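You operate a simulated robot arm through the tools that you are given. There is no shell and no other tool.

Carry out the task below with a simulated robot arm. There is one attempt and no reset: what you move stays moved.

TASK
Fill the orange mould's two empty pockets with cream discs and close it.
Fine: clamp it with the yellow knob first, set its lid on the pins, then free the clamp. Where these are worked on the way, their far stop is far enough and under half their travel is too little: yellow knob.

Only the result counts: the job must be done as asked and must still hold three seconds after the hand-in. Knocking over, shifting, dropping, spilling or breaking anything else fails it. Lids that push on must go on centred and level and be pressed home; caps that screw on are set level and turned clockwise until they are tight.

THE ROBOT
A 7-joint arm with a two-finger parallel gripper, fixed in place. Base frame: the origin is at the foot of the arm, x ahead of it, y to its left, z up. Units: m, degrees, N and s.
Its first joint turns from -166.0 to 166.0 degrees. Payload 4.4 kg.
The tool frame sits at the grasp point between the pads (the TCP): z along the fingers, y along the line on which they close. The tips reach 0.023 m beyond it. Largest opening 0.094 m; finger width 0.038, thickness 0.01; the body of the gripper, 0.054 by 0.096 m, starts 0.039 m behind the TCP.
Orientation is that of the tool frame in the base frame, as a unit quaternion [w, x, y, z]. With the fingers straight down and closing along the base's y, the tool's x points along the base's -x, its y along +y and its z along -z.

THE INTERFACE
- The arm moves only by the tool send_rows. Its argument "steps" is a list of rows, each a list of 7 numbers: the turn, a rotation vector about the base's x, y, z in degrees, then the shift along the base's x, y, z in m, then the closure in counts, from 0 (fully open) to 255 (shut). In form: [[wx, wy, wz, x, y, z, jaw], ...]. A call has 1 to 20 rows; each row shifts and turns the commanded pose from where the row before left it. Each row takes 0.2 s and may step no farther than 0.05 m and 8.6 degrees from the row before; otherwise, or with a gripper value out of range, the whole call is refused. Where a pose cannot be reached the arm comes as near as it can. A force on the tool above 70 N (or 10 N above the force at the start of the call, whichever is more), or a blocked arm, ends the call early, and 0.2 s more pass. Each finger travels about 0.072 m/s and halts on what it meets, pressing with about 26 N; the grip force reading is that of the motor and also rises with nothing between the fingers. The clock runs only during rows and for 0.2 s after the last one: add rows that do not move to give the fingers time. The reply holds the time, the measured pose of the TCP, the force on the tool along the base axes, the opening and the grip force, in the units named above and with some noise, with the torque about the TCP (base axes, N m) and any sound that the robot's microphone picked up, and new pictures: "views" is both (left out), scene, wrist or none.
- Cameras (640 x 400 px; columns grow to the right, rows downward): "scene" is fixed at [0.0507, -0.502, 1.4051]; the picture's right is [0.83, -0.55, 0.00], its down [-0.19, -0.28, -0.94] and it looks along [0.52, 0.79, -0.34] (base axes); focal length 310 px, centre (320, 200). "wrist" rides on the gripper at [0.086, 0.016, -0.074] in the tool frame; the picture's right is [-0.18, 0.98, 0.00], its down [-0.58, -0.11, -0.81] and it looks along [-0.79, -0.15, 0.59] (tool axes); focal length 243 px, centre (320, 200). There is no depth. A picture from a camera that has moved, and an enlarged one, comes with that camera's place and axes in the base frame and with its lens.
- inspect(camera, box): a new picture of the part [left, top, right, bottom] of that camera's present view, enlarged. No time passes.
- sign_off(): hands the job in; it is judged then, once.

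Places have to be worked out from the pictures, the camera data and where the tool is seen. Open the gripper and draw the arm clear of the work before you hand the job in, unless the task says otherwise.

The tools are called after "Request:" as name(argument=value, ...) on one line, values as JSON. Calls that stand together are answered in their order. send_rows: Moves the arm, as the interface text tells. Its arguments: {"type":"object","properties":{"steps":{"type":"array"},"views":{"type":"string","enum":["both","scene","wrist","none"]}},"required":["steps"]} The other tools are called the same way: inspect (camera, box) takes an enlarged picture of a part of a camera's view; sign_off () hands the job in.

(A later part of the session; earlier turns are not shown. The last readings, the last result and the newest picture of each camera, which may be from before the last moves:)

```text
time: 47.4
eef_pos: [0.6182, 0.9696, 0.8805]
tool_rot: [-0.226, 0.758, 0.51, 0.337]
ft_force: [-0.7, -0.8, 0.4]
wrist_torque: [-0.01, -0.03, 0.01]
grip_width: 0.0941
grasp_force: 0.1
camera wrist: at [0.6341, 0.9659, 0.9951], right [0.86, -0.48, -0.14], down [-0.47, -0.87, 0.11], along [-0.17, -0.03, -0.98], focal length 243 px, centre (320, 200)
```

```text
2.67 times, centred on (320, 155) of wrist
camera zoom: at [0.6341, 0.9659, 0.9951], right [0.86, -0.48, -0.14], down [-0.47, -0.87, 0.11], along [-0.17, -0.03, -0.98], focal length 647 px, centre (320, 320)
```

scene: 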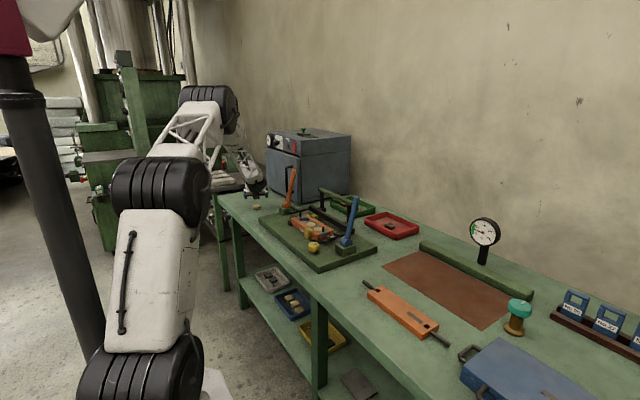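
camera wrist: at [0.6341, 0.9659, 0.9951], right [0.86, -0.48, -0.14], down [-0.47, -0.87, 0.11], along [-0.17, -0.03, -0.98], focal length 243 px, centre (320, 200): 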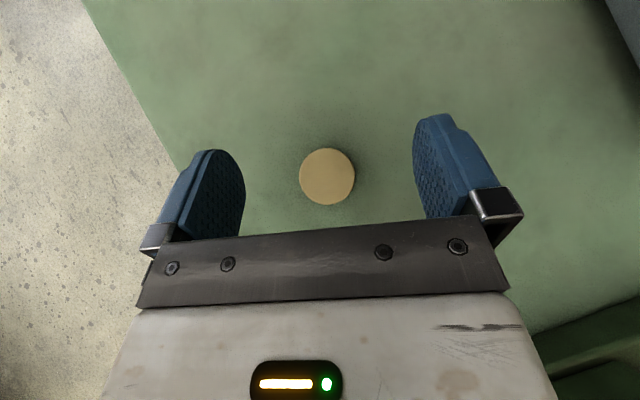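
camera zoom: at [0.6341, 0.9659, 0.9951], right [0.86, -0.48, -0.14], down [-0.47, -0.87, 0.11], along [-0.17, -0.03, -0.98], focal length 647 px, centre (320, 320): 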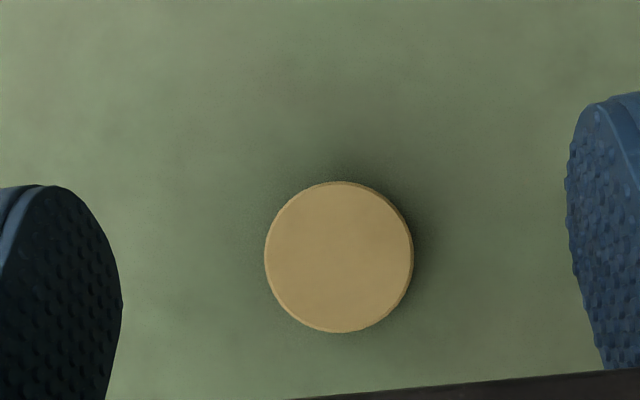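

The disc is at (0.6165, 0.973). I'll shift −3 mm in x, descend to TCP z≈0.837 and grip the disc's upper part.

Request:
send_rows(steps=[[0, 0, 0, -0.0032, -0.0006, -0.02, 0], [0, 0, 0, 0, 0, -0.0155, 0], [0, 0, 0, 0, 0, -0.008, 0], [0, 0, 0, 0, 0, 0, 0]], views="wrist")

Request:
inspect(camera="scene", box=[230, 170, 286, 212])

```text
time: 48.4
eef_pos: [0.6137, 0.9683, 0.8358]
tool_rot: [-0.227, 0.758, 0.511, 0.337]
ft_force: [0.2, -0.4, -0.5]
wrist_torque: [-0.01, -0.01, -0.01]
grip_width: 0.0938
grasp_force: 0.1
camera wrist: at [0.6304, 0.965, 0.9512], right [0.86, -0.48, -0.14], down [-0.47, -0.87, 0.11], along [-0.17, -0.03, -0.98], focal length 243 px, centre (320, 200)
```

wrist: 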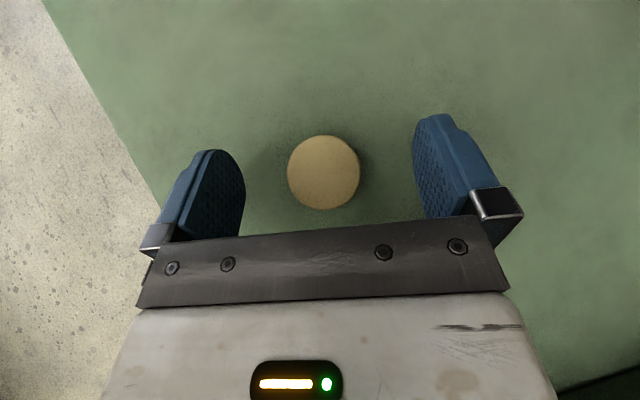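

```text
9.52 times, centred on (258, 191) of scene
camera zoom: at [0.0507, -0.502, 1.4051], right [0.83, -0.55, 0.0], down [-0.19, -0.28, -0.94], along [0.52, 0.79, -0.34], focal length 2956 px, centre (910, 286)
```

zoom: 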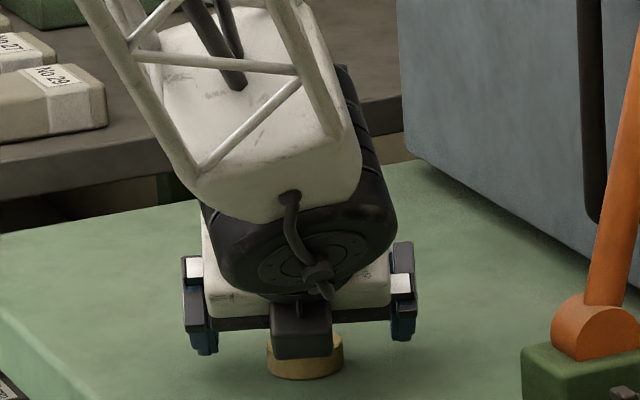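

No contact and the disc is centred; closing the gripper.

Request:
send_rows(steps=[[0, 0, 0, 0, 0, 0.001, 100], [0, 0, 0, 0, 0, 0, 130], [0, 0, 0, 0, 0, 0, 160], [0, 0, 0, 0, 0, 0, 255], [0, 0, 0, 0, 0, 0, 255], [0, 0, 0, 0, 0, 0.015, 255], [0, 0, 0, 0, 0, 0.03, 255], [0, 0, 0, 0, 0, 0.04, 255], [0, 0, 0, 0, 0, 0, 255]])

Request:
inspect(camera="wrist", box=[200, 80, 440, 230])

Request:
inspect(camera="scene", box=[230, 160, 286, 202])

```text
time: 50.4
eef_pos: [0.6144, 0.9655, 0.9203]
tool_rot: [-0.226, 0.758, 0.511, 0.336]
ft_force: [0.5, -0.2, -1.1]
wrist_torque: [-0.02, -0.01, 0.0]
grip_width: 0.0406
grasp_force: 26.1
camera wrist: at [0.631, 0.9626, 1.0371], right [0.86, -0.48, -0.14], down [-0.47, -0.87, 0.11], along [-0.17, -0.03, -0.98], focal length 243 px, centre (320, 200)
```

scene: 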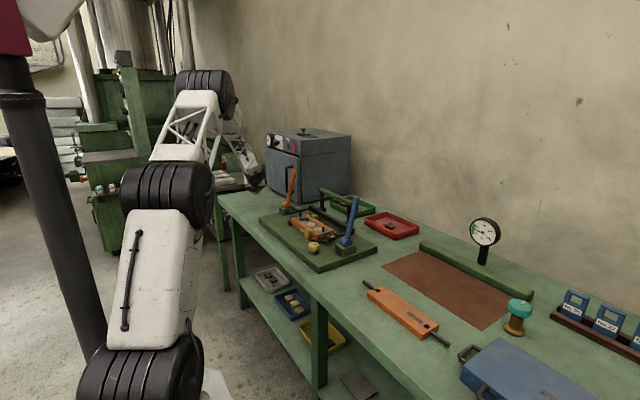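
wrist: 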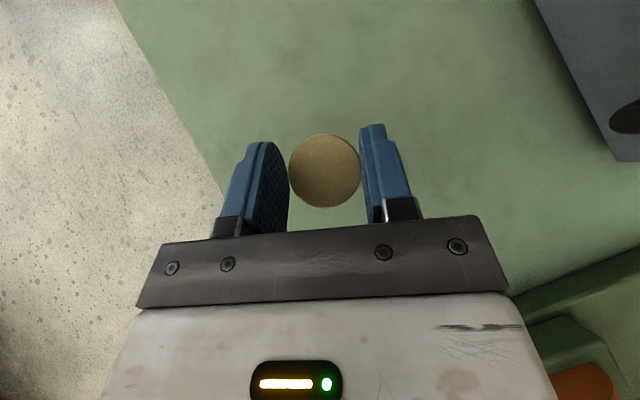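

```text
2.67 times, centred on (320, 155) of wrist
camera zoom: at [0.631, 0.9626, 1.0371], right [0.86, -0.48, -0.14], down [-0.47, -0.87, 0.11], along [-0.17, -0.03, -0.98], focal length 647 px, centre (320, 320)
```

zoom: 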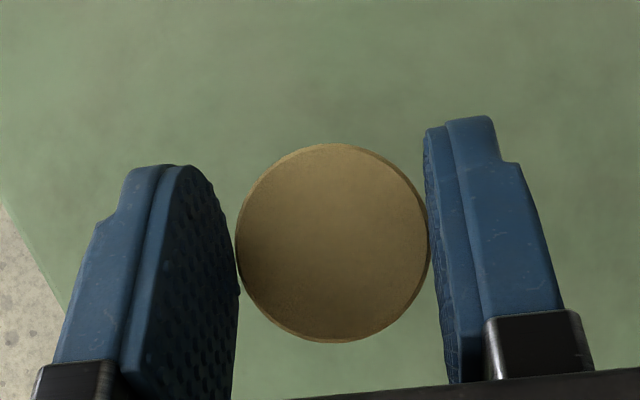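

```text
9.52 times, centred on (258, 181) of scene
camera zoom: at [0.0507, -0.502, 1.4051], right [0.83, -0.55, 0.0], down [-0.19, -0.28, -0.94], along [0.52, 0.79, -0.34], focal length 2956 px, centre (910, 381)
```

zoom: 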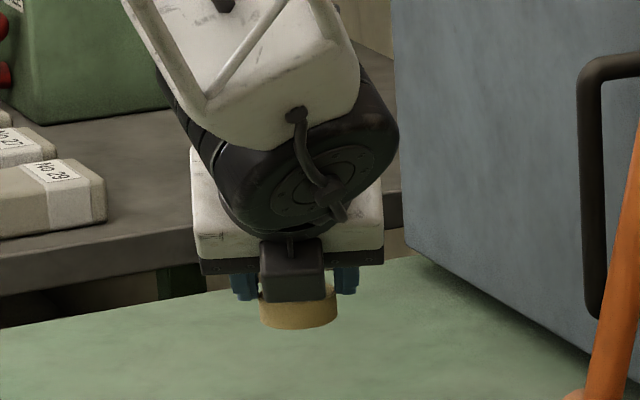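

The second disc is held level (centre ≈ +6 mm outward of TCP). Carrying it around the lever to above the last pocket at about (0.684, 0.588).

Request:
send_rows(steps=[[0, 0, 0, -0.02, -0.02, 0.03, 255], [0, 0, 0, -0.035, -0.025, 0.015, 255], [0, 0, 0, -0.01, -0.045, 0, 255], [0, 0, 0, 0, -0.045, 0, 255], [0, 0, 0, 0, -0.045, 0, 255], [0, 0, 0, 0, -0.045, 0, 255], [0, 0, 0, 0, -0.045, 0, 255], [0, 0, 0, 0, -0.045, 0, 255], [0, 0, 0, 0.02, -0.04, 0, 255], [0, 0, 0, 0.04, -0.025, 0, 255], [0, 0, 0, 0.04, 0, 0, 255], [0, 0, 0, 0.0317, -0.003, -0.02, 255], [0, 0, 0, 0, 0, 0, 255]])

Request:
inspect(camera="wrist", box=[180, 30, 460, 205])

Request:
inspect(camera="scene", box=[280, 185, 360, 235])

```text
time: 53.2
eef_pos: [0.6793, 0.5872, 0.9483]
tool_rot: [-0.226, 0.758, 0.51, 0.337]
ft_force: [-0.3, 0.8, 0.0]
wrist_torque: [0.01, 0.0, -0.02]
grip_width: 0.0403
grasp_force: 25.9
camera wrist: at [0.6962, 0.5827, 1.0635], right [0.86, -0.48, -0.14], down [-0.47, -0.87, 0.11], along [-0.17, -0.03, -0.98], focal length 243 px, centre (320, 200)
```

scene: 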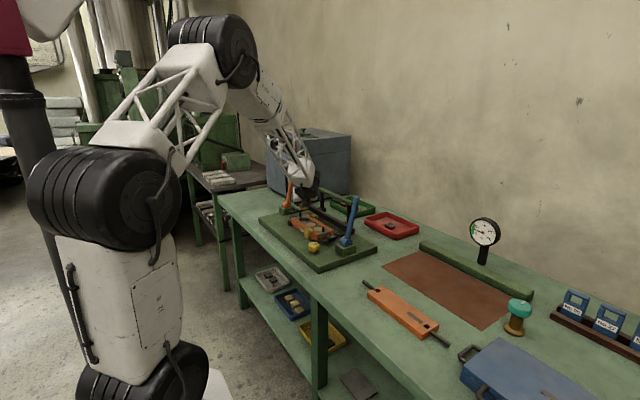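
wrist: 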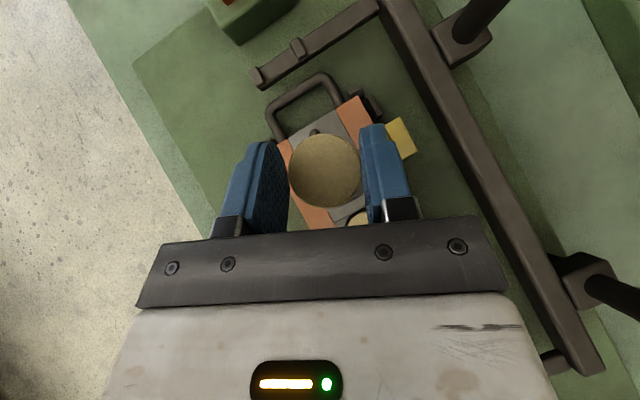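

```text
2.29 times, centred on (320, 118) of wrist
camera zoom: at [0.6962, 0.5827, 1.0635], right [0.86, -0.48, -0.14], down [-0.47, -0.87, 0.11], along [-0.17, -0.03, -0.98], focal length 555 px, centre (320, 389)
```

zoom: 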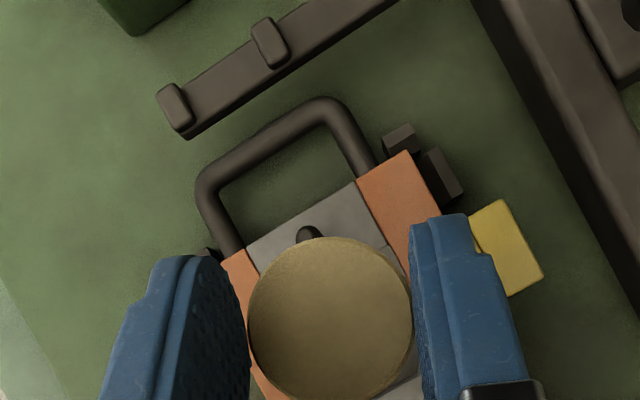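

```text
8.00 times, centred on (320, 210) of scene
camera zoom: at [0.0507, -0.502, 1.4051], right [0.83, -0.55, 0.0], down [-0.19, -0.28, -0.94], along [0.52, 0.79, -0.34], focal length 2483 px, centre (320, 120)
```

zoom: 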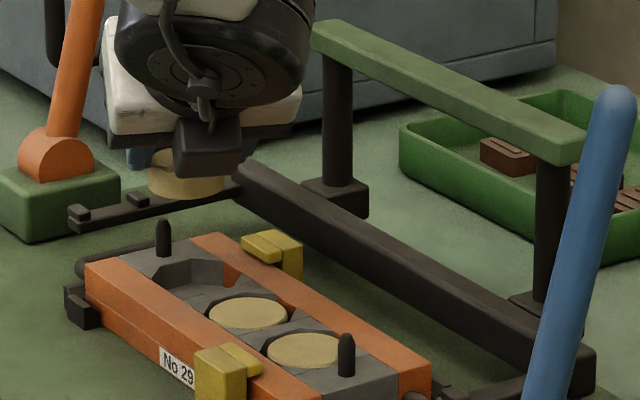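

Measured pose reads ~4 mm high in y relative to my target, so I'll correct by (+1.5, −4.2) mm and lower to 10 mm above the pocket for an alignment check.

Request:
send_rows(steps=[[0, 0, 0, 0.0015, -0.0042, -0.015, 255], [0, 0, 0, 0, 0, -0.015, 255], [0, 0, 0, 0, 0, -0.012, 255], [0, 0, 0, 0, 0, 0, 255]], views="wrist")

Request:
inspect(camera="wrist", box=[220, 90, 420, 215])

Request:
inspect(camera="scene", box=[280, 195, 344, 235])

```text
time: 54.2
eef_pos: [0.6837, 0.5816, 0.9063]
tool_rot: [-0.226, 0.758, 0.511, 0.337]
ft_force: [-0.3, 1.4, -0.5]
wrist_torque: [0.0, 0.02, -0.02]
grip_width: 0.0407
grasp_force: 25.9
camera wrist: at [0.6988, 0.5783, 1.0212], right [0.86, -0.48, -0.14], down [-0.47, -0.87, 0.11], along [-0.17, -0.03, -0.98], focal length 243 px, centre (320, 200)
```

wrist: 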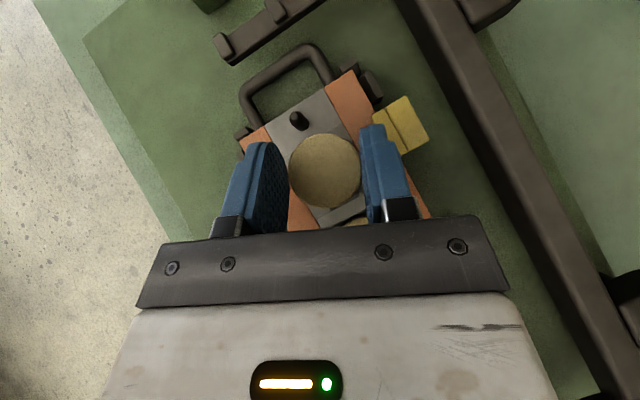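

```text
3.20 times, centred on (320, 152) of wrist
camera zoom: at [0.6988, 0.5783, 1.0212], right [0.86, -0.48, -0.14], down [-0.47, -0.87, 0.11], along [-0.17, -0.03, -0.98], focal length 776 px, centre (320, 352)
```

zoom: 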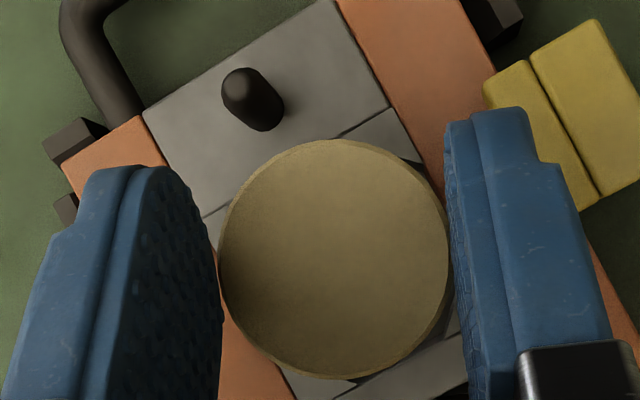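

```text
10.00 times, centred on (312, 215) of scene
camera zoom: at [0.0507, -0.502, 1.4051], right [0.83, -0.55, 0.0], down [-0.19, -0.28, -0.94], along [0.52, 0.79, -0.34], focal length 3103 px, centre (400, 50)
```

zoom: 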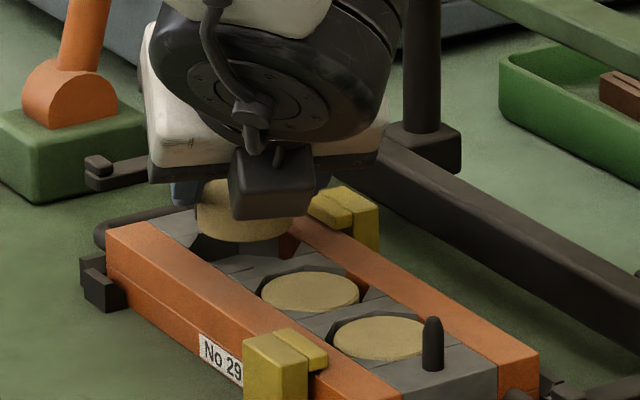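

Disc projects to (0.6854, 0.5872) versus pocket centre (0.6845, 0.5865) – within 1 mm. Lowering 14 mm into the pocket mouth.

Request:
send_rows(steps=[[0, 0, 0, -0.0007, -0.0005, -0.004, 255], [0, 0, 0, 0, 0, -0.004, 255], [0, 0, 0, 0, 0, -0.003, 255], [0, 0, 0, 0, 0, -0.003, 255], [0, 0, 0, 0, 0, 0, 255]], views="wrist")

Request:
inspect(camera="wrist", box=[220, 90, 420, 215])

Request:
inspect(camera="scene", box=[280, 195, 344, 235])

```text
time: 55.4
eef_pos: [0.6819, 0.5798, 0.8915]
tool_rot: [-0.226, 0.759, 0.51, 0.337]
ft_force: [1.0, 0.0, -0.4]
wrist_torque: [-0.01, 0.0, 0.01]
grip_width: 0.0405
grasp_force: 26.0
camera wrist: at [0.6976, 0.5769, 1.0062], right [0.86, -0.48, -0.14], down [-0.47, -0.87, 0.11], along [-0.17, -0.03, -0.98], focal length 243 px, centre (320, 200)
```

wrist: 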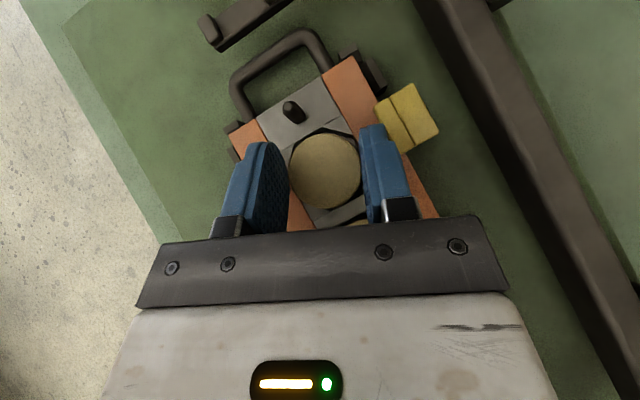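

```text
3.20 times, centred on (320, 152) of wrist
camera zoom: at [0.6976, 0.5769, 1.0062], right [0.86, -0.48, -0.14], down [-0.47, -0.87, 0.11], along [-0.17, -0.03, -0.98], focal length 776 px, centre (320, 352)
```

zoom: 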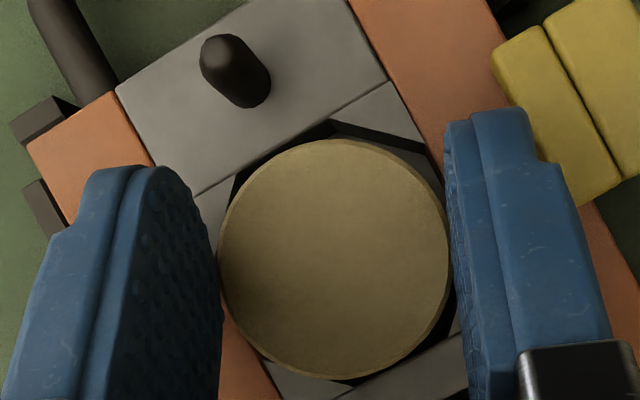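

```text
10.00 times, centred on (312, 215) of scene
camera zoom: at [0.0507, -0.502, 1.4051], right [0.83, -0.55, 0.0], down [-0.19, -0.28, -0.94], along [0.52, 0.79, -0.34], focal length 3103 px, centre (400, 50)
```

zoom: 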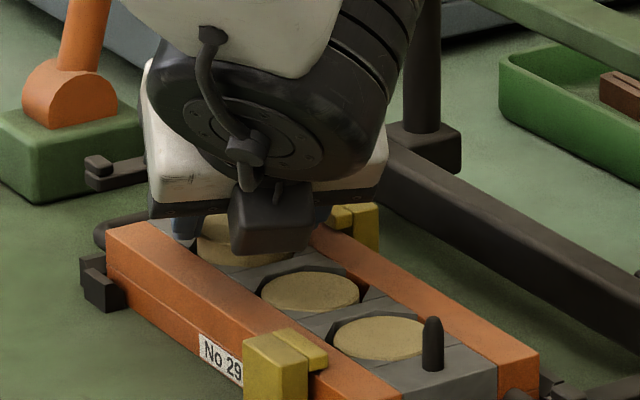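

No contact and the disc sits ~4 mm into the pocket, within 1 mm of centre. Opening gently to ~53 mm to release without touching the far clamp.

Request:
send_rows(steps=[[0, 0, 0, 0, 0.0005, 0, 255], [0, 0, 0, 0, 0, 0, 135], [0, 0, 0, 0, 0, 0, 120], [0, 0, 0, 0, 0, 0, 110], [0, 0, 0, 0, 0, 0, 110]], views="wrist")

Request:
inspect(camera="wrist", box=[220, 90, 420, 215])

Request:
inspect(camera="scene", box=[280, 195, 344, 235])

```text
time: 56.6
eef_pos: [0.6807, 0.5799, 0.8912]
tool_rot: [-0.226, 0.758, 0.511, 0.337]
ft_force: [-0.7, 0.0, 0.3]
wrist_torque: [0.01, -0.01, 0.0]
grip_width: 0.0534
grasp_force: 0.1
camera wrist: at [0.6968, 0.5776, 1.0065], right [0.86, -0.48, -0.14], down [-0.47, -0.87, 0.11], along [-0.17, -0.03, -0.98], focal length 243 px, centre (320, 200)
```

wrist: 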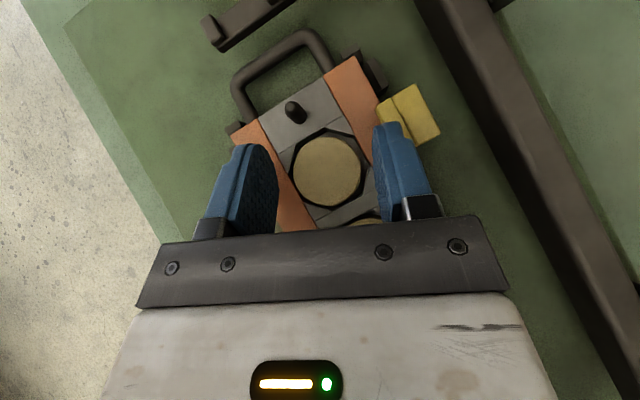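

```text
3.20 times, centred on (320, 152) of wrist
camera zoom: at [0.6968, 0.5776, 1.0065], right [0.86, -0.48, -0.14], down [-0.47, -0.87, 0.11], along [-0.17, -0.03, -0.98], focal length 776 px, centre (320, 352)
```

zoom: 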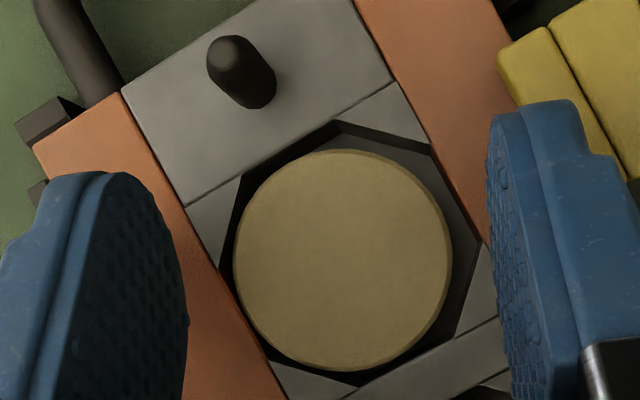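

```text
10.00 times, centred on (312, 215) of scene
camera zoom: at [0.0507, -0.502, 1.4051], right [0.83, -0.55, 0.0], down [-0.19, -0.28, -0.94], along [0.52, 0.79, -0.34], focal length 3103 px, centre (400, 50)
```

zoom: 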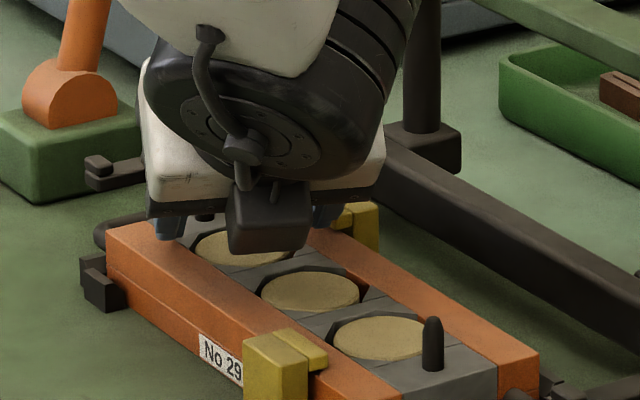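

All three pockets are now filled flush. Next the lid: I'll rise, un-tilt, set yaw so the fingers close along x (ψ≈−90°), and travel inward of the blue lever to the lid near (0.642, −0.02).

Request:
send_rows(steps=[[0, 0, 0, 0, 0, 0.04, 110], [0, 0, 0, -0.02, 0, 0.035, 50], [-7.42, 3.0, 0, -0.035, -0.02, 0, 0], [-7.42, 3.0, 0, -0.035, -0.02, 0, 0], [-7.42, 3.0, 0, -0.03, -0.03, 0, 0], [-7.42, 3.0, 0, -0.02, -0.04, 0, 0], [-7.42, 3.0, 0, 0, -0.045, 0, 0], [-7.42, 3.0, 0, 0, -0.045, 0, 0], [0, 0, 8, 0, -0.048, 0, 0], [0, 0, 8, 0, -0.048, 0, 0], [0, 0, 6, 0, -0.048, 0, 0], [0, 0, 0, 0, -0.048, 0, 0], [0, 0, 0, 0, -0.048, 0, 0], [0, 0, 0, 0, -0.048, 0, 0], [0, 0, 0, 0, -0.048, 0, 0], [0, 0, 0, 0, -0.048, 0, 0], [0, 0, 0, 0.03, -0.016, 0, 0], [0, 0, 0, 0.03, 0, -0.02, 0], [0, 0, 0, 0, 0, 0, 0]])

Request:
inspect(camera="scene", box=[270, 185, 390, 260])

Request:
inspect(camera="wrist", box=[120, 0, 520, 250])

```text
time: 60.6
eef_pos: [0.6022, -0.0196, 0.9449]
tool_rot: [0.001, 0.707, 0.707, 0.0]
ft_force: [-0.3, 1.1, 0.7]
wrist_torque: [0.0, 0.07, 0.0]
grip_width: 0.0939
grasp_force: 0.0
camera wrist: at [0.6185, 0.0683, 1.0196], right [0.98, -0.18, 0.0], down [-0.11, -0.58, 0.81], along [-0.15, -0.79, -0.59], focal length 243 px, centre (320, 200)
```

scene: 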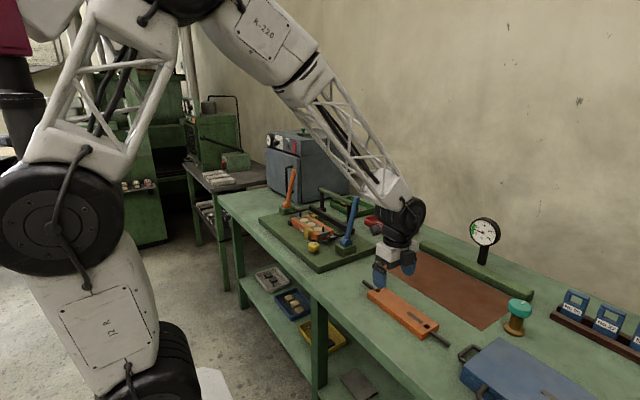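
wrist: 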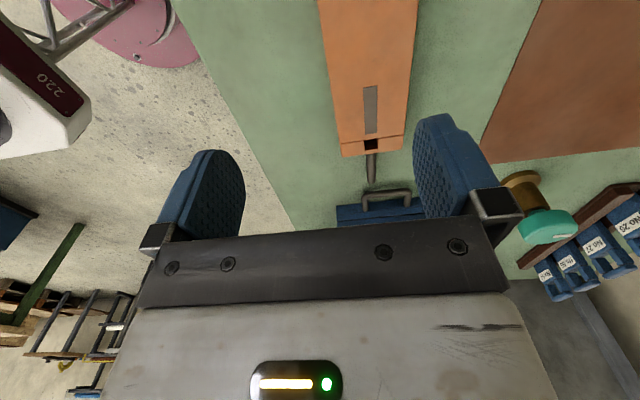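

```text
5.33 times, centred on (330, 222) of scene
camera zoom: at [0.0507, -0.502, 1.4051], right [0.83, -0.55, 0.0], down [-0.19, -0.28, -0.94], along [0.52, 0.79, -0.34], focal length 1655 px, centre (267, 80)
```

zoom: 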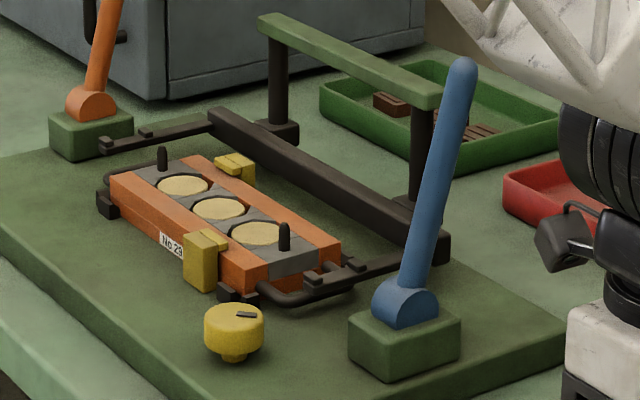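

```text
1.60 times, centred on (320, 125) of wrist
camera zoom: at [0.6185, 0.0683, 1.0196], right [0.98, -0.18, 0.0], down [-0.11, -0.58, 0.81], along [-0.15, -0.79, -0.59], focal length 388 px, centre (320, 320)
```

zoom: 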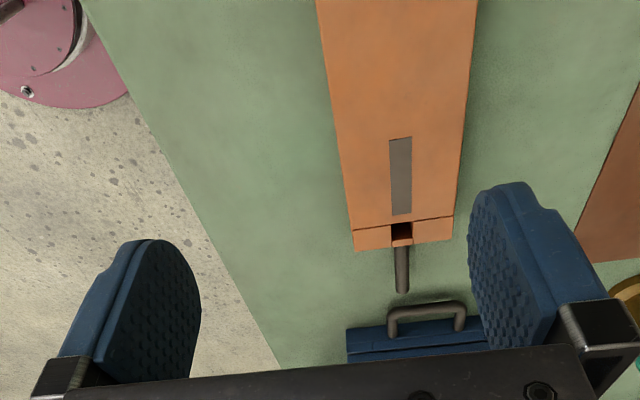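

All three discs sit flush. The lid centre computes to (0.641, −0.0205), nearly aligned with y. I'll move over it and descend to just above the lid.

Request:
send_rows(steps=[[0, 0, 0, 0.0388, -0.0009, -0.02, 0], [0, 0, 0, 0, 0, -0.03, 0], [0, 0, 0, 0, 0, -0.035, 0], [0, 0, 0, 0, 0, 0, 0]])

Request:
inspect(camera="wrist", box=[160, 40, 480, 240])

Request:
inspect(camera="scene", box=[350, 260, 446, 320])

```text
time: 61.6
eef_pos: [0.6419, -0.0175, 0.859]
tool_rot: [0.002, 0.707, 0.707, 0.0]
ft_force: [0.4, 0.0, -0.6]
wrist_torque: [0.01, -0.02, -0.04]
grip_width: 0.0939
grasp_force: 0.0
camera wrist: at [0.658, 0.0696, 0.9353], right [0.98, -0.18, 0.0], down [-0.11, -0.58, 0.81], along [-0.15, -0.79, -0.59], focal length 243 px, centre (320, 200)
```

scene: 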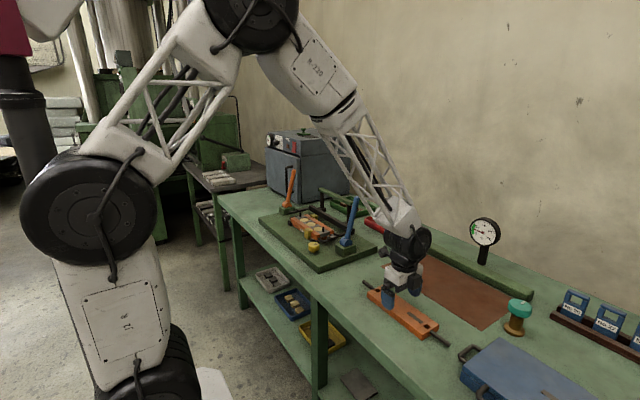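
wrist: 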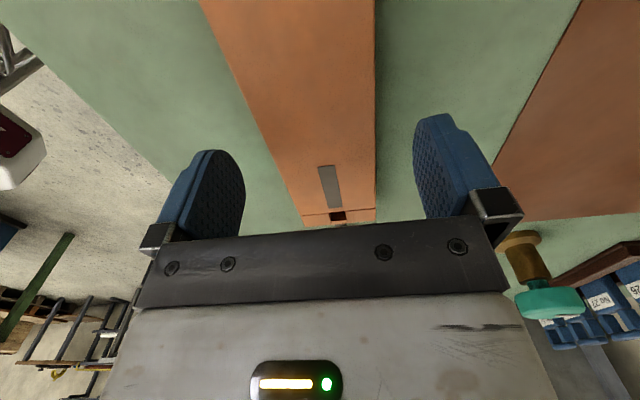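

```text
2.00 times, centred on (320, 140) of wrist
camera zoom: at [0.658, 0.0696, 0.9353], right [0.98, -0.18, 0.0], down [-0.11, -0.58, 0.81], along [-0.15, -0.79, -0.59], focal length 485 px, centre (320, 320)
```

zoom: 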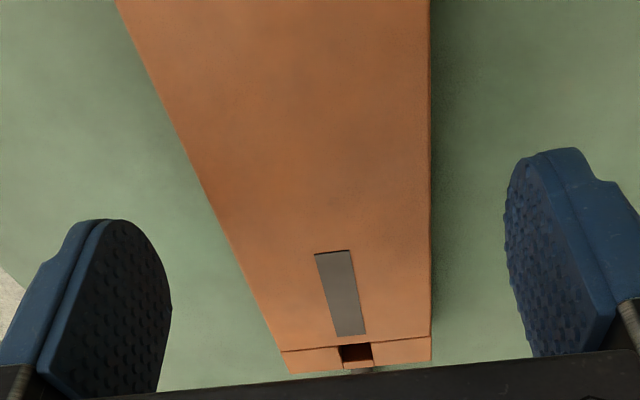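

```text
6.67 times, centred on (398, 290) of scene
camera zoom: at [0.0507, -0.502, 1.4051], right [0.83, -0.55, 0.0], down [-0.19, -0.28, -0.94], along [0.52, 0.79, -0.34], focal length 2069 px, centre (-200, -400)
```

zoom: 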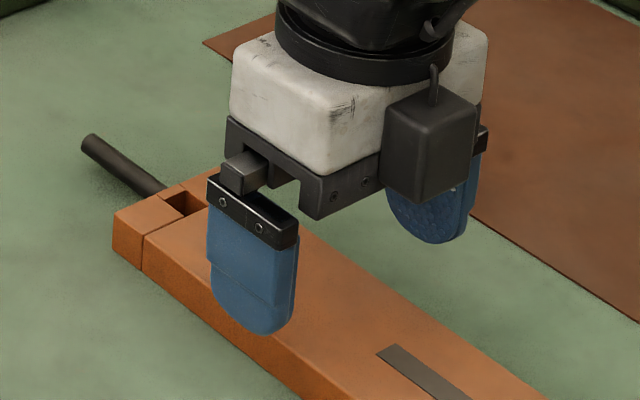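

The lid is well centred between the fingers. Lowering so the tips are ~4–5 mm above the table, then gripping.

Request:
send_rows(steps=[[0, 0, 0, -0.0005, -0.0025, -0.015, 0], [0, 0, 0, 0, 0, -0.012, 0], [0, 0, 0, 0, 0, -0.004, 0], [0, 0, 0, 0, 0, 0, 0], [0, 0, 0, 0, 0, 0, 60], [0, 0, 0, 0, 0, 0, 100], [0, 0, 0, 0, 0, 0, 200], [0, 0, 0, 0, 0, 0, 255]])

Request:
inspect(camera="scene", box=[350, 260, 446, 320])

```text
time: 63.4
eef_pos: [0.6392, -0.0219, 0.8287]
tool_rot: [0.0, 0.707, 0.707, -0.001]
ft_force: [3.2, 0.2, 0.1]
wrist_torque: [-0.08, -0.31, 0.02]
grip_width: 0.0657
grasp_force: 26.3
camera wrist: at [0.6557, 0.065, 0.905], right [0.98, -0.18, 0.0], down [-0.11, -0.58, 0.81], along [-0.15, -0.79, -0.59], focal length 243 px, centre (320, 200)
```

scene: 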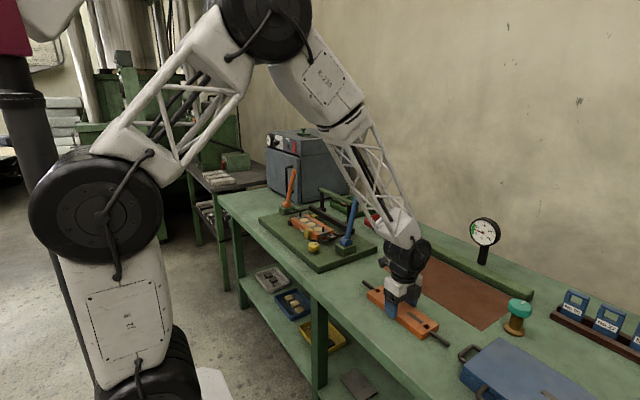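
wrist: 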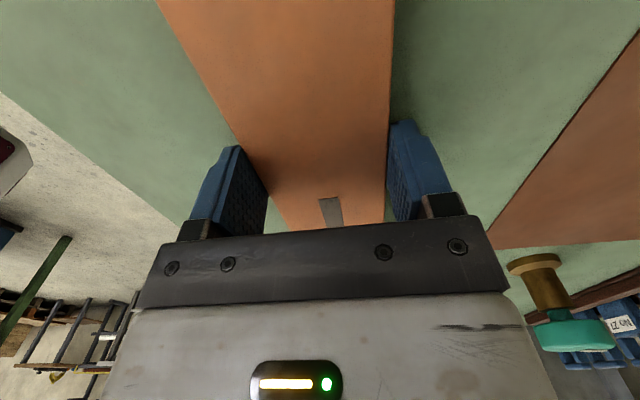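

```text
6.67 times, centred on (398, 290) of scene
camera zoom: at [0.0507, -0.502, 1.4051], right [0.83, -0.55, 0.0], down [-0.19, -0.28, -0.94], along [0.52, 0.79, -0.34], focal length 2069 px, centre (-200, -400)
```

zoom: 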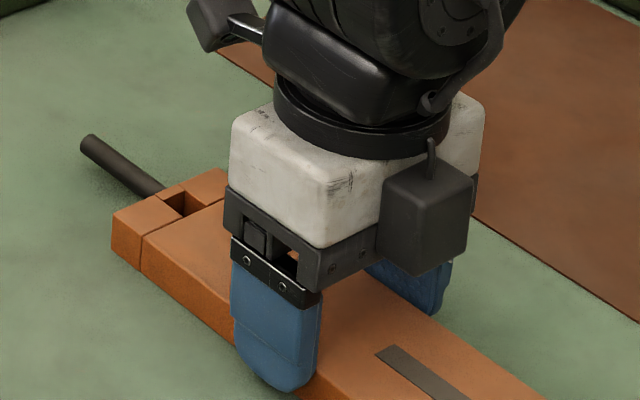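

Lid gripped (65.7 mm, 26 N). Lifting slowly and checking that it stays level.

Request:
send_rows(steps=[[0, 0, 0, 0, 0, 0.008, 255], [0, 0, 0, 0, 0, 0.02, 255], [0, 0, 0, 0, 0, 0.03, 255], [0, 0, 0, 0, 0, 0.04, 255], [0, 0, 0, 0, 0, 0, 255]])

Request:
inspect(camera="scene", box=[340, 230, 452, 300])

Request:
inspect(camera="wrist", box=[160, 40, 480, 240])

```text
time: 64.6
eef_pos: [0.6385, -0.0211, 0.9284]
tool_rot: [0.001, 0.707, 0.708, 0.0]
ft_force: [1.2, -0.4, -6.6]
wrist_torque: [-0.01, -0.01, 0.0]
grip_width: 0.0656
grasp_force: 26.1
camera wrist: at [0.6554, 0.0651, 1.0032], right [0.98, -0.18, 0.0], down [-0.11, -0.58, 0.81], along [-0.15, -0.79, -0.59], focal length 243 px, centre (320, 200)
```

scene: 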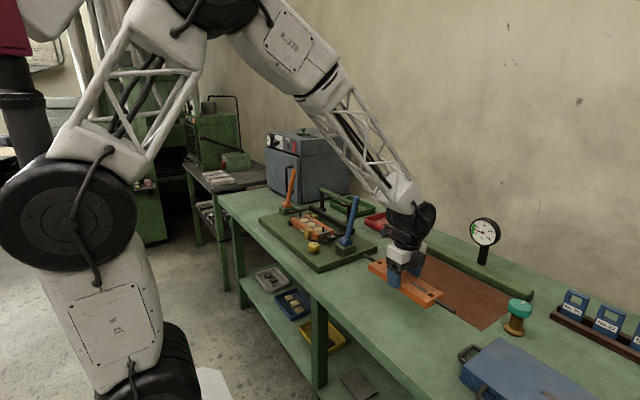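
wrist: 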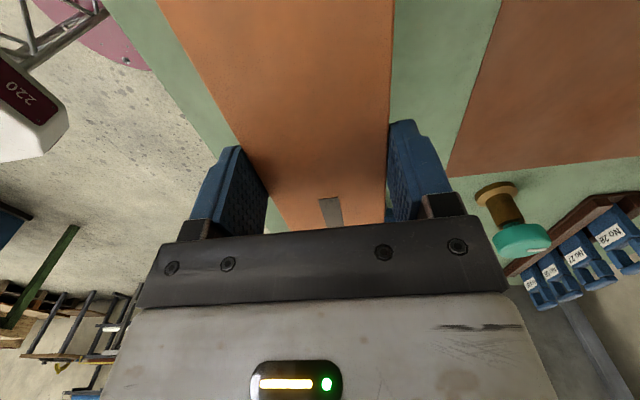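

```text
5.71 times, centred on (396, 265) of scene
camera zoom: at [0.0507, -0.502, 1.4051], right [0.83, -0.55, 0.0], down [-0.19, -0.28, -0.94], along [0.52, 0.79, -0.34], focal length 1773 px, centre (-114, -171)
```

zoom: 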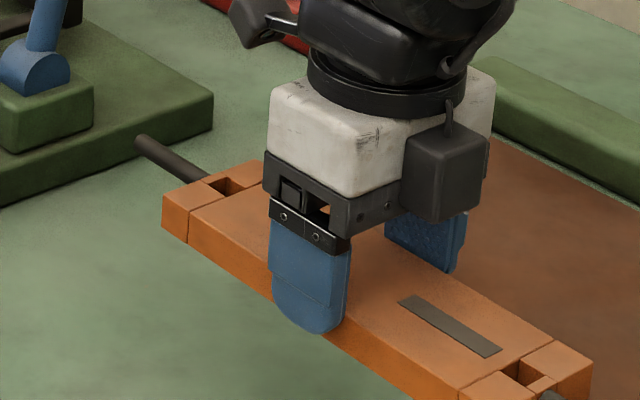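

```text
2.00 times, centred on (320, 140) of wrist
camera zoom: at [0.6554, 0.0651, 1.0032], right [0.98, -0.18, 0.0], down [-0.11, -0.58, 0.81], along [-0.15, -0.79, -0.59], focal length 485 px, centre (320, 320)
```

zoom: 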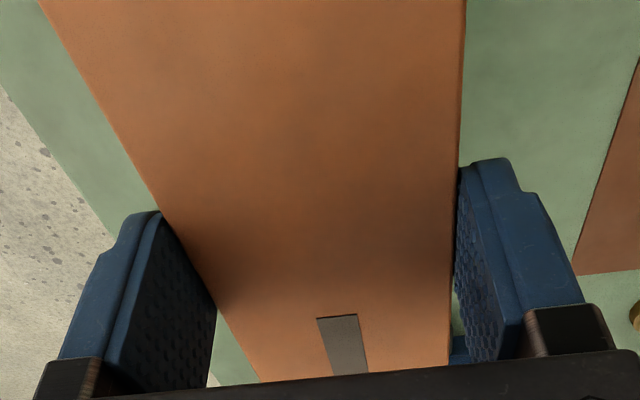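

The lid hangs level (6.6 N, no torque). I'll carry it inward of the blue lever, then forward over the mould at a safe height.

Request:
send_rows(steps=[[0, 0, 0, -0.045, 0, 0.01, 255], [0, 0, 0, -0.045, 0.015, 0.01, 255], [0, 0, 0, -0.04, 0.025, 0, 255], [0, 0, 0, 0, 0.048, 0, 255], [0, 0, 0, 0, 0.048, 0, 255], [0, 0, 0, 0, 0.048, 0, 255], [0, 0, 0, 0, 0.048, 0, 255], [0, 0, 0, 0, 0.048, 0, 255], [0, 0, 0, 0, 0.048, 0, 255], [0, 0, 0, 0, 0.048, 0, 255], [0, 0, 0, 0, 0.048, 0, 255], [0, 0, 0, 0, 0.048, 0, 255], [0, 0, 0, 0, 0.048, 0, 255], [0, 0, 0, 0.03, 0.03, 0, 255], [0, 0, 0, 0.04, 0, 0, 255], [0, 0, 0, 0.045, 0, 0, 255], [0, 0, 0, 0.04, 0, 0, 255], [0, 0, 0, 0.02, 0, 0, 255], [0, 0, 0, 0, 0, 0, 255]])

Request:
inspect(camera="scene", box=[270, 170, 382, 240])

Request:
inspect(camera="wrist", box=[160, 0, 480, 200])

```text
time: 68.6
eef_pos: [0.6866, 0.5276, 0.9481]
tool_rot: [0.001, 0.707, 0.707, 0.0]
ft_force: [0.4, 0.1, -7.1]
wrist_torque: [-0.04, -0.02, -0.01]
grip_width: 0.0657
grasp_force: 25.5
camera wrist: at [0.7028, 0.614, 1.0238], right [0.98, -0.18, 0.0], down [-0.11, -0.58, 0.81], along [-0.15, -0.79, -0.59], focal length 243 px, centre (320, 200)
```

scene: 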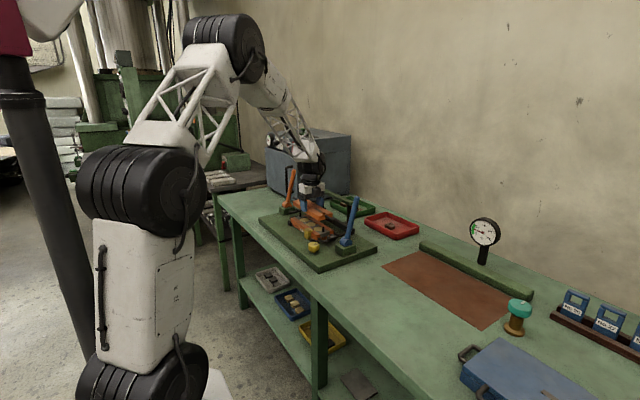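
wrist: 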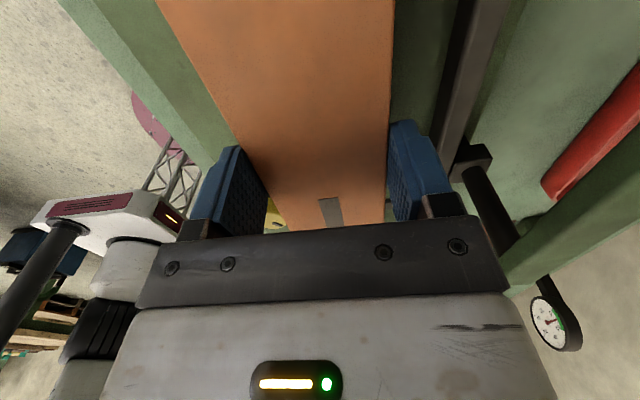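

```text
5.71 times, centred on (326, 205) of scene
camera zoom: at [0.0507, -0.502, 1.4051], right [0.83, -0.55, 0.0], down [-0.19, -0.28, -0.94], along [0.52, 0.79, -0.34], focal length 1773 px, centre (286, 171)
```

zoom: 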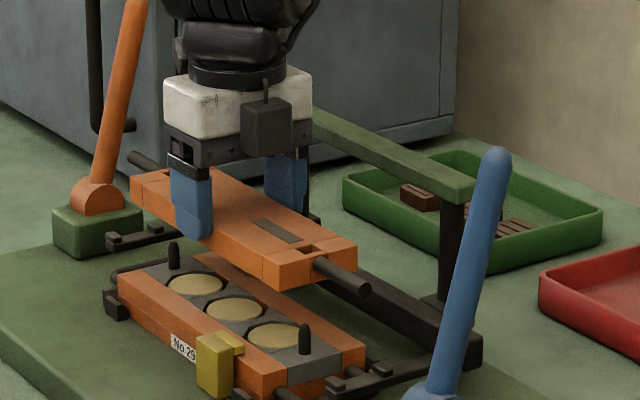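

```text
2.00 times, centred on (320, 100) of wrist
camera zoom: at [0.7028, 0.614, 1.0238], right [0.98, -0.18, 0.0], down [-0.11, -0.58, 0.81], along [-0.15, -0.79, -0.59], focal length 485 px, centre (320, 400)
```

zoom: 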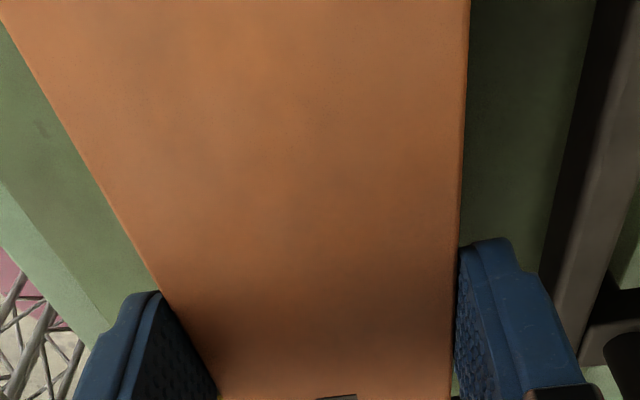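

The lid is above the mould, roughly aligned. I'll zoom the scene camera to compare the holes with the pins.

Request:
inspect(camera="scene", box=[308, 205, 340, 240])

Request:
inspect(camera="scene", box=[285, 190, 317, 225])

```text
11.43 times, centred on (324, 222) of scene
camera zoom: at [0.0507, -0.502, 1.4051], right [0.83, -0.55, 0.0], down [-0.19, -0.28, -0.94], along [0.52, 0.79, -0.34], focal length 3547 px, centre (274, -57)
```

zoom: 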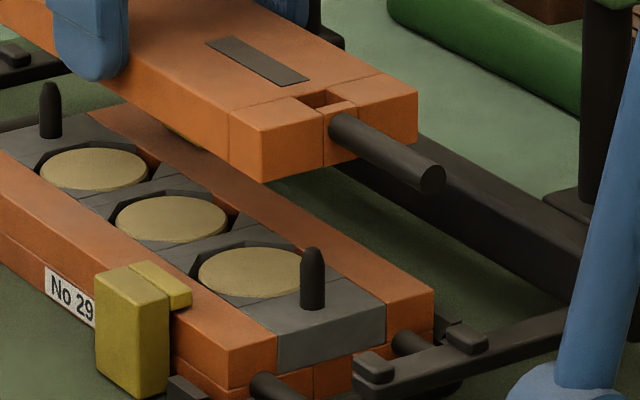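

```text
11.43 times, centred on (301, 208) of scene
camera zoom: at [0.0507, -0.502, 1.4051], right [0.83, -0.55, 0.0], down [-0.19, -0.28, -0.94], along [0.52, 0.79, -0.34], focal length 3547 px, centre (537, 114)
```

zoom: 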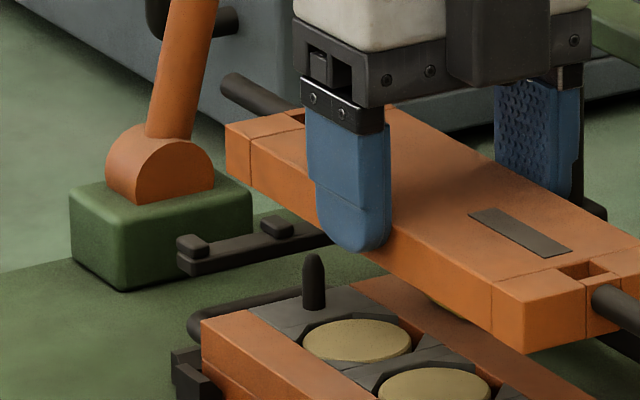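

I'll zoom further onto the low-y hole and pin, where both are visible.

Request:
inspect(camera="scene", box=[322, 214, 338, 224])

Request:
inspect(camera="scene", box=[320, 230, 336, 240])

Request:
inspect(camera="scene", box=[286, 196, 318, 216])

```text
16.00 times, centred on (330, 219) of scene
camera zoom: at [0.0507, -0.502, 1.4051], right [0.83, -0.55, 0.0], down [-0.19, -0.28, -0.94], along [0.52, 0.79, -0.34], focal length 4965 px, centre (160, -104)
```

zoom: 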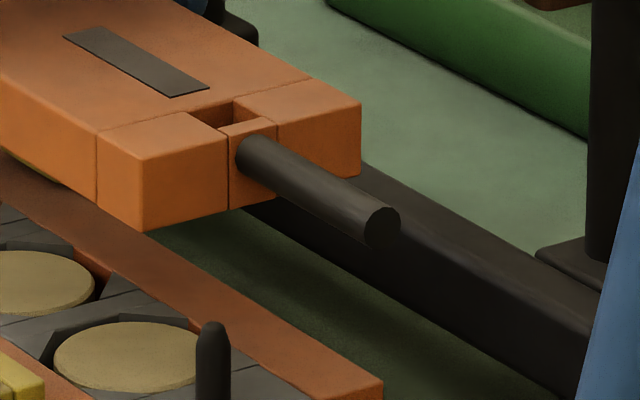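

```text
16.00 times, centred on (328, 235) of scene
camera zoom: at [0.0507, -0.502, 1.4051], right [0.83, -0.55, 0.0], down [-0.19, -0.28, -0.94], along [0.52, 0.79, -0.34], focal length 4965 px, centre (192, -360)
```

zoom: 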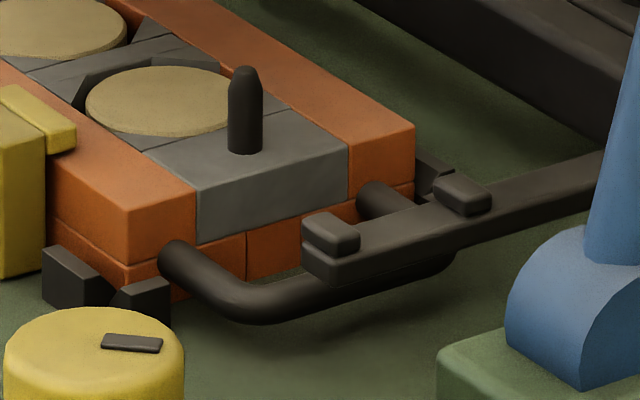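

```text
16.00 times, centred on (302, 206) of scene
camera zoom: at [0.0507, -0.502, 1.4051], right [0.83, -0.55, 0.0], down [-0.19, -0.28, -0.94], along [0.52, 0.79, -0.34], focal length 4965 px, centre (608, 104)
```

zoom: 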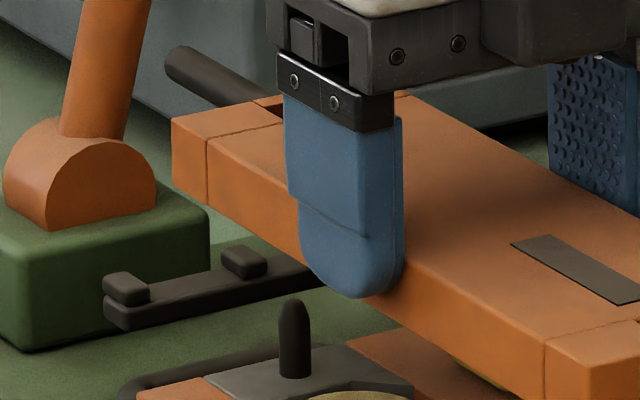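

From the scene view the low-y hole is about 3 mm too far in +x relative to its pin (y within ~1 mm), agreeing with the wrist-camera numbers. I'll shift −3 mm in x and lower 2 cm, then re-measure.

Request:
send_rows(steps=[[0, 0, 0, -0.003, 0.0003, -0.01, 255], [0, 0, 0, 0, 0, -0.01, 255], [0, 0, 0, 0, 0, 0, 255], [0, 0, 0, 0, 0, 0, 255]], views="none")

Request:
inspect(camera="scene", box=[318, 214, 338, 230])

Request:
inspect(camera="scene", box=[318, 222, 338, 238])

Request:
inspect(camera="scene", box=[286, 198, 306, 214])

```text
time: 69.6
eef_pos: [0.6811, 0.5288, 0.9282]
tool_rot: [0.001, 0.707, 0.707, 0.001]
ft_force: [-0.7, -0.4, -8.9]
wrist_torque: [-0.04, 0.02, -0.01]
grip_width: 0.0656
grasp_force: 25.8
```

```text
16.00 times, centred on (328, 222) of scene
camera zoom: at [0.0507, -0.502, 1.4051], right [0.83, -0.55, 0.0], down [-0.19, -0.28, -0.94], along [0.52, 0.79, -0.34], focal length 4965 px, centre (192, -152)
```

zoom: 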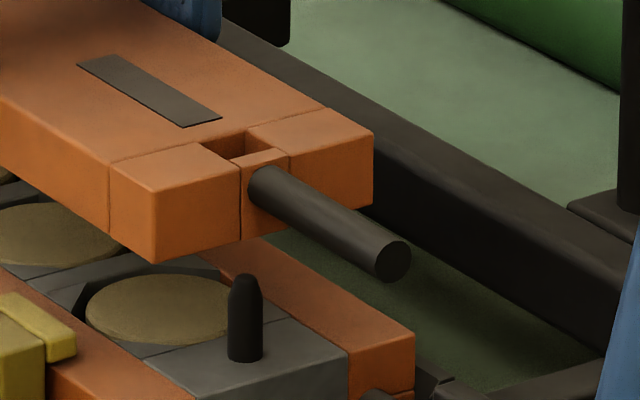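

```text
16.00 times, centred on (328, 230) of scene
camera zoom: at [0.0507, -0.502, 1.4051], right [0.83, -0.55, 0.0], down [-0.19, -0.28, -0.94], along [0.52, 0.79, -0.34], focal length 4965 px, centre (192, -280)
```

zoom: 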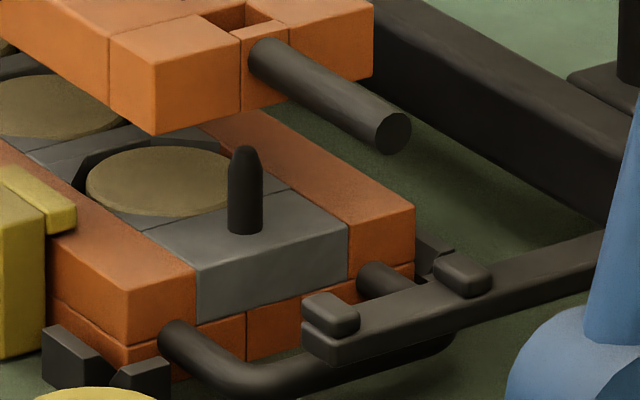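

```text
16.00 times, centred on (296, 206) of scene
camera zoom: at [0.0507, -0.502, 1.4051], right [0.83, -0.55, 0.0], down [-0.19, -0.28, -0.94], along [0.52, 0.79, -0.34], focal length 4965 px, centre (704, 104)
```

zoom: 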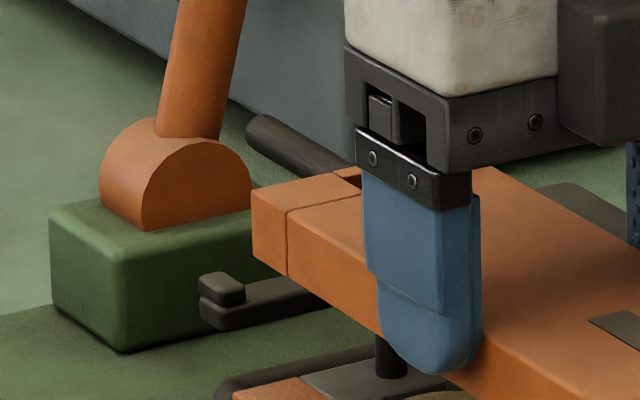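

The lid is now ~2 mm low in x (actual pose 0.681) and within ~0.5 mm in y. Shifting +2.3 mm in x with settling time, then re-measuring.

Request:
send_rows(steps=[[0, 0, 0, 0.0023, -0.0003, 0, 255], [0, 0, 0, 0, 0, 0, 255], [0, 0, 0, 0, 0, 0, 255], [0, 0, 0, 0, 0, 0, 255]], views="none")

Request:
inspect(camera="scene", box=[318, 214, 338, 230])

Request:
inspect(camera="scene", box=[286, 198, 306, 214])

```text
time: 70.6
eef_pos: [0.682, 0.5274, 0.9281]
tool_rot: [0.001, 0.707, 0.707, 0.001]
ft_force: [-0.4, 0.3, -6.8]
wrist_torque: [-0.01, -0.01, 0.01]
grip_width: 0.0658
grasp_force: 25.3
```

```text
16.00 times, centred on (328, 222) of scene
camera zoom: at [0.0507, -0.502, 1.4051], right [0.83, -0.55, 0.0], down [-0.19, -0.28, -0.94], along [0.52, 0.79, -0.34], focal length 4965 px, centre (192, -152)
```

zoom: 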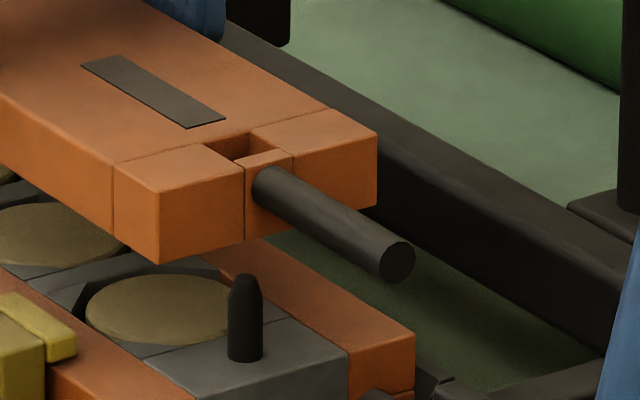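

```text
16.00 times, centred on (296, 206) of scene
camera zoom: at [0.0507, -0.502, 1.4051], right [0.83, -0.55, 0.0], down [-0.19, -0.28, -0.94], along [0.52, 0.79, -0.34], focal length 4965 px, centre (704, 104)
```

zoom: 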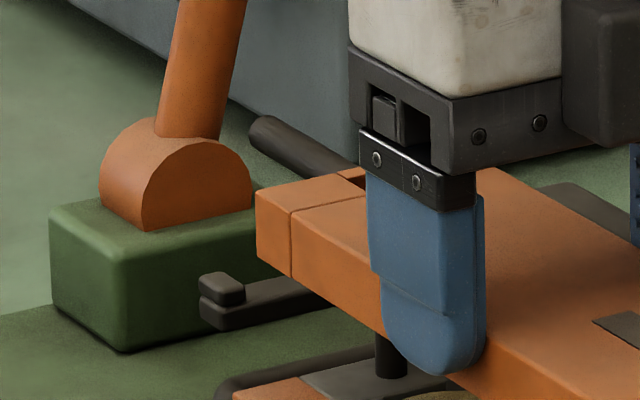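

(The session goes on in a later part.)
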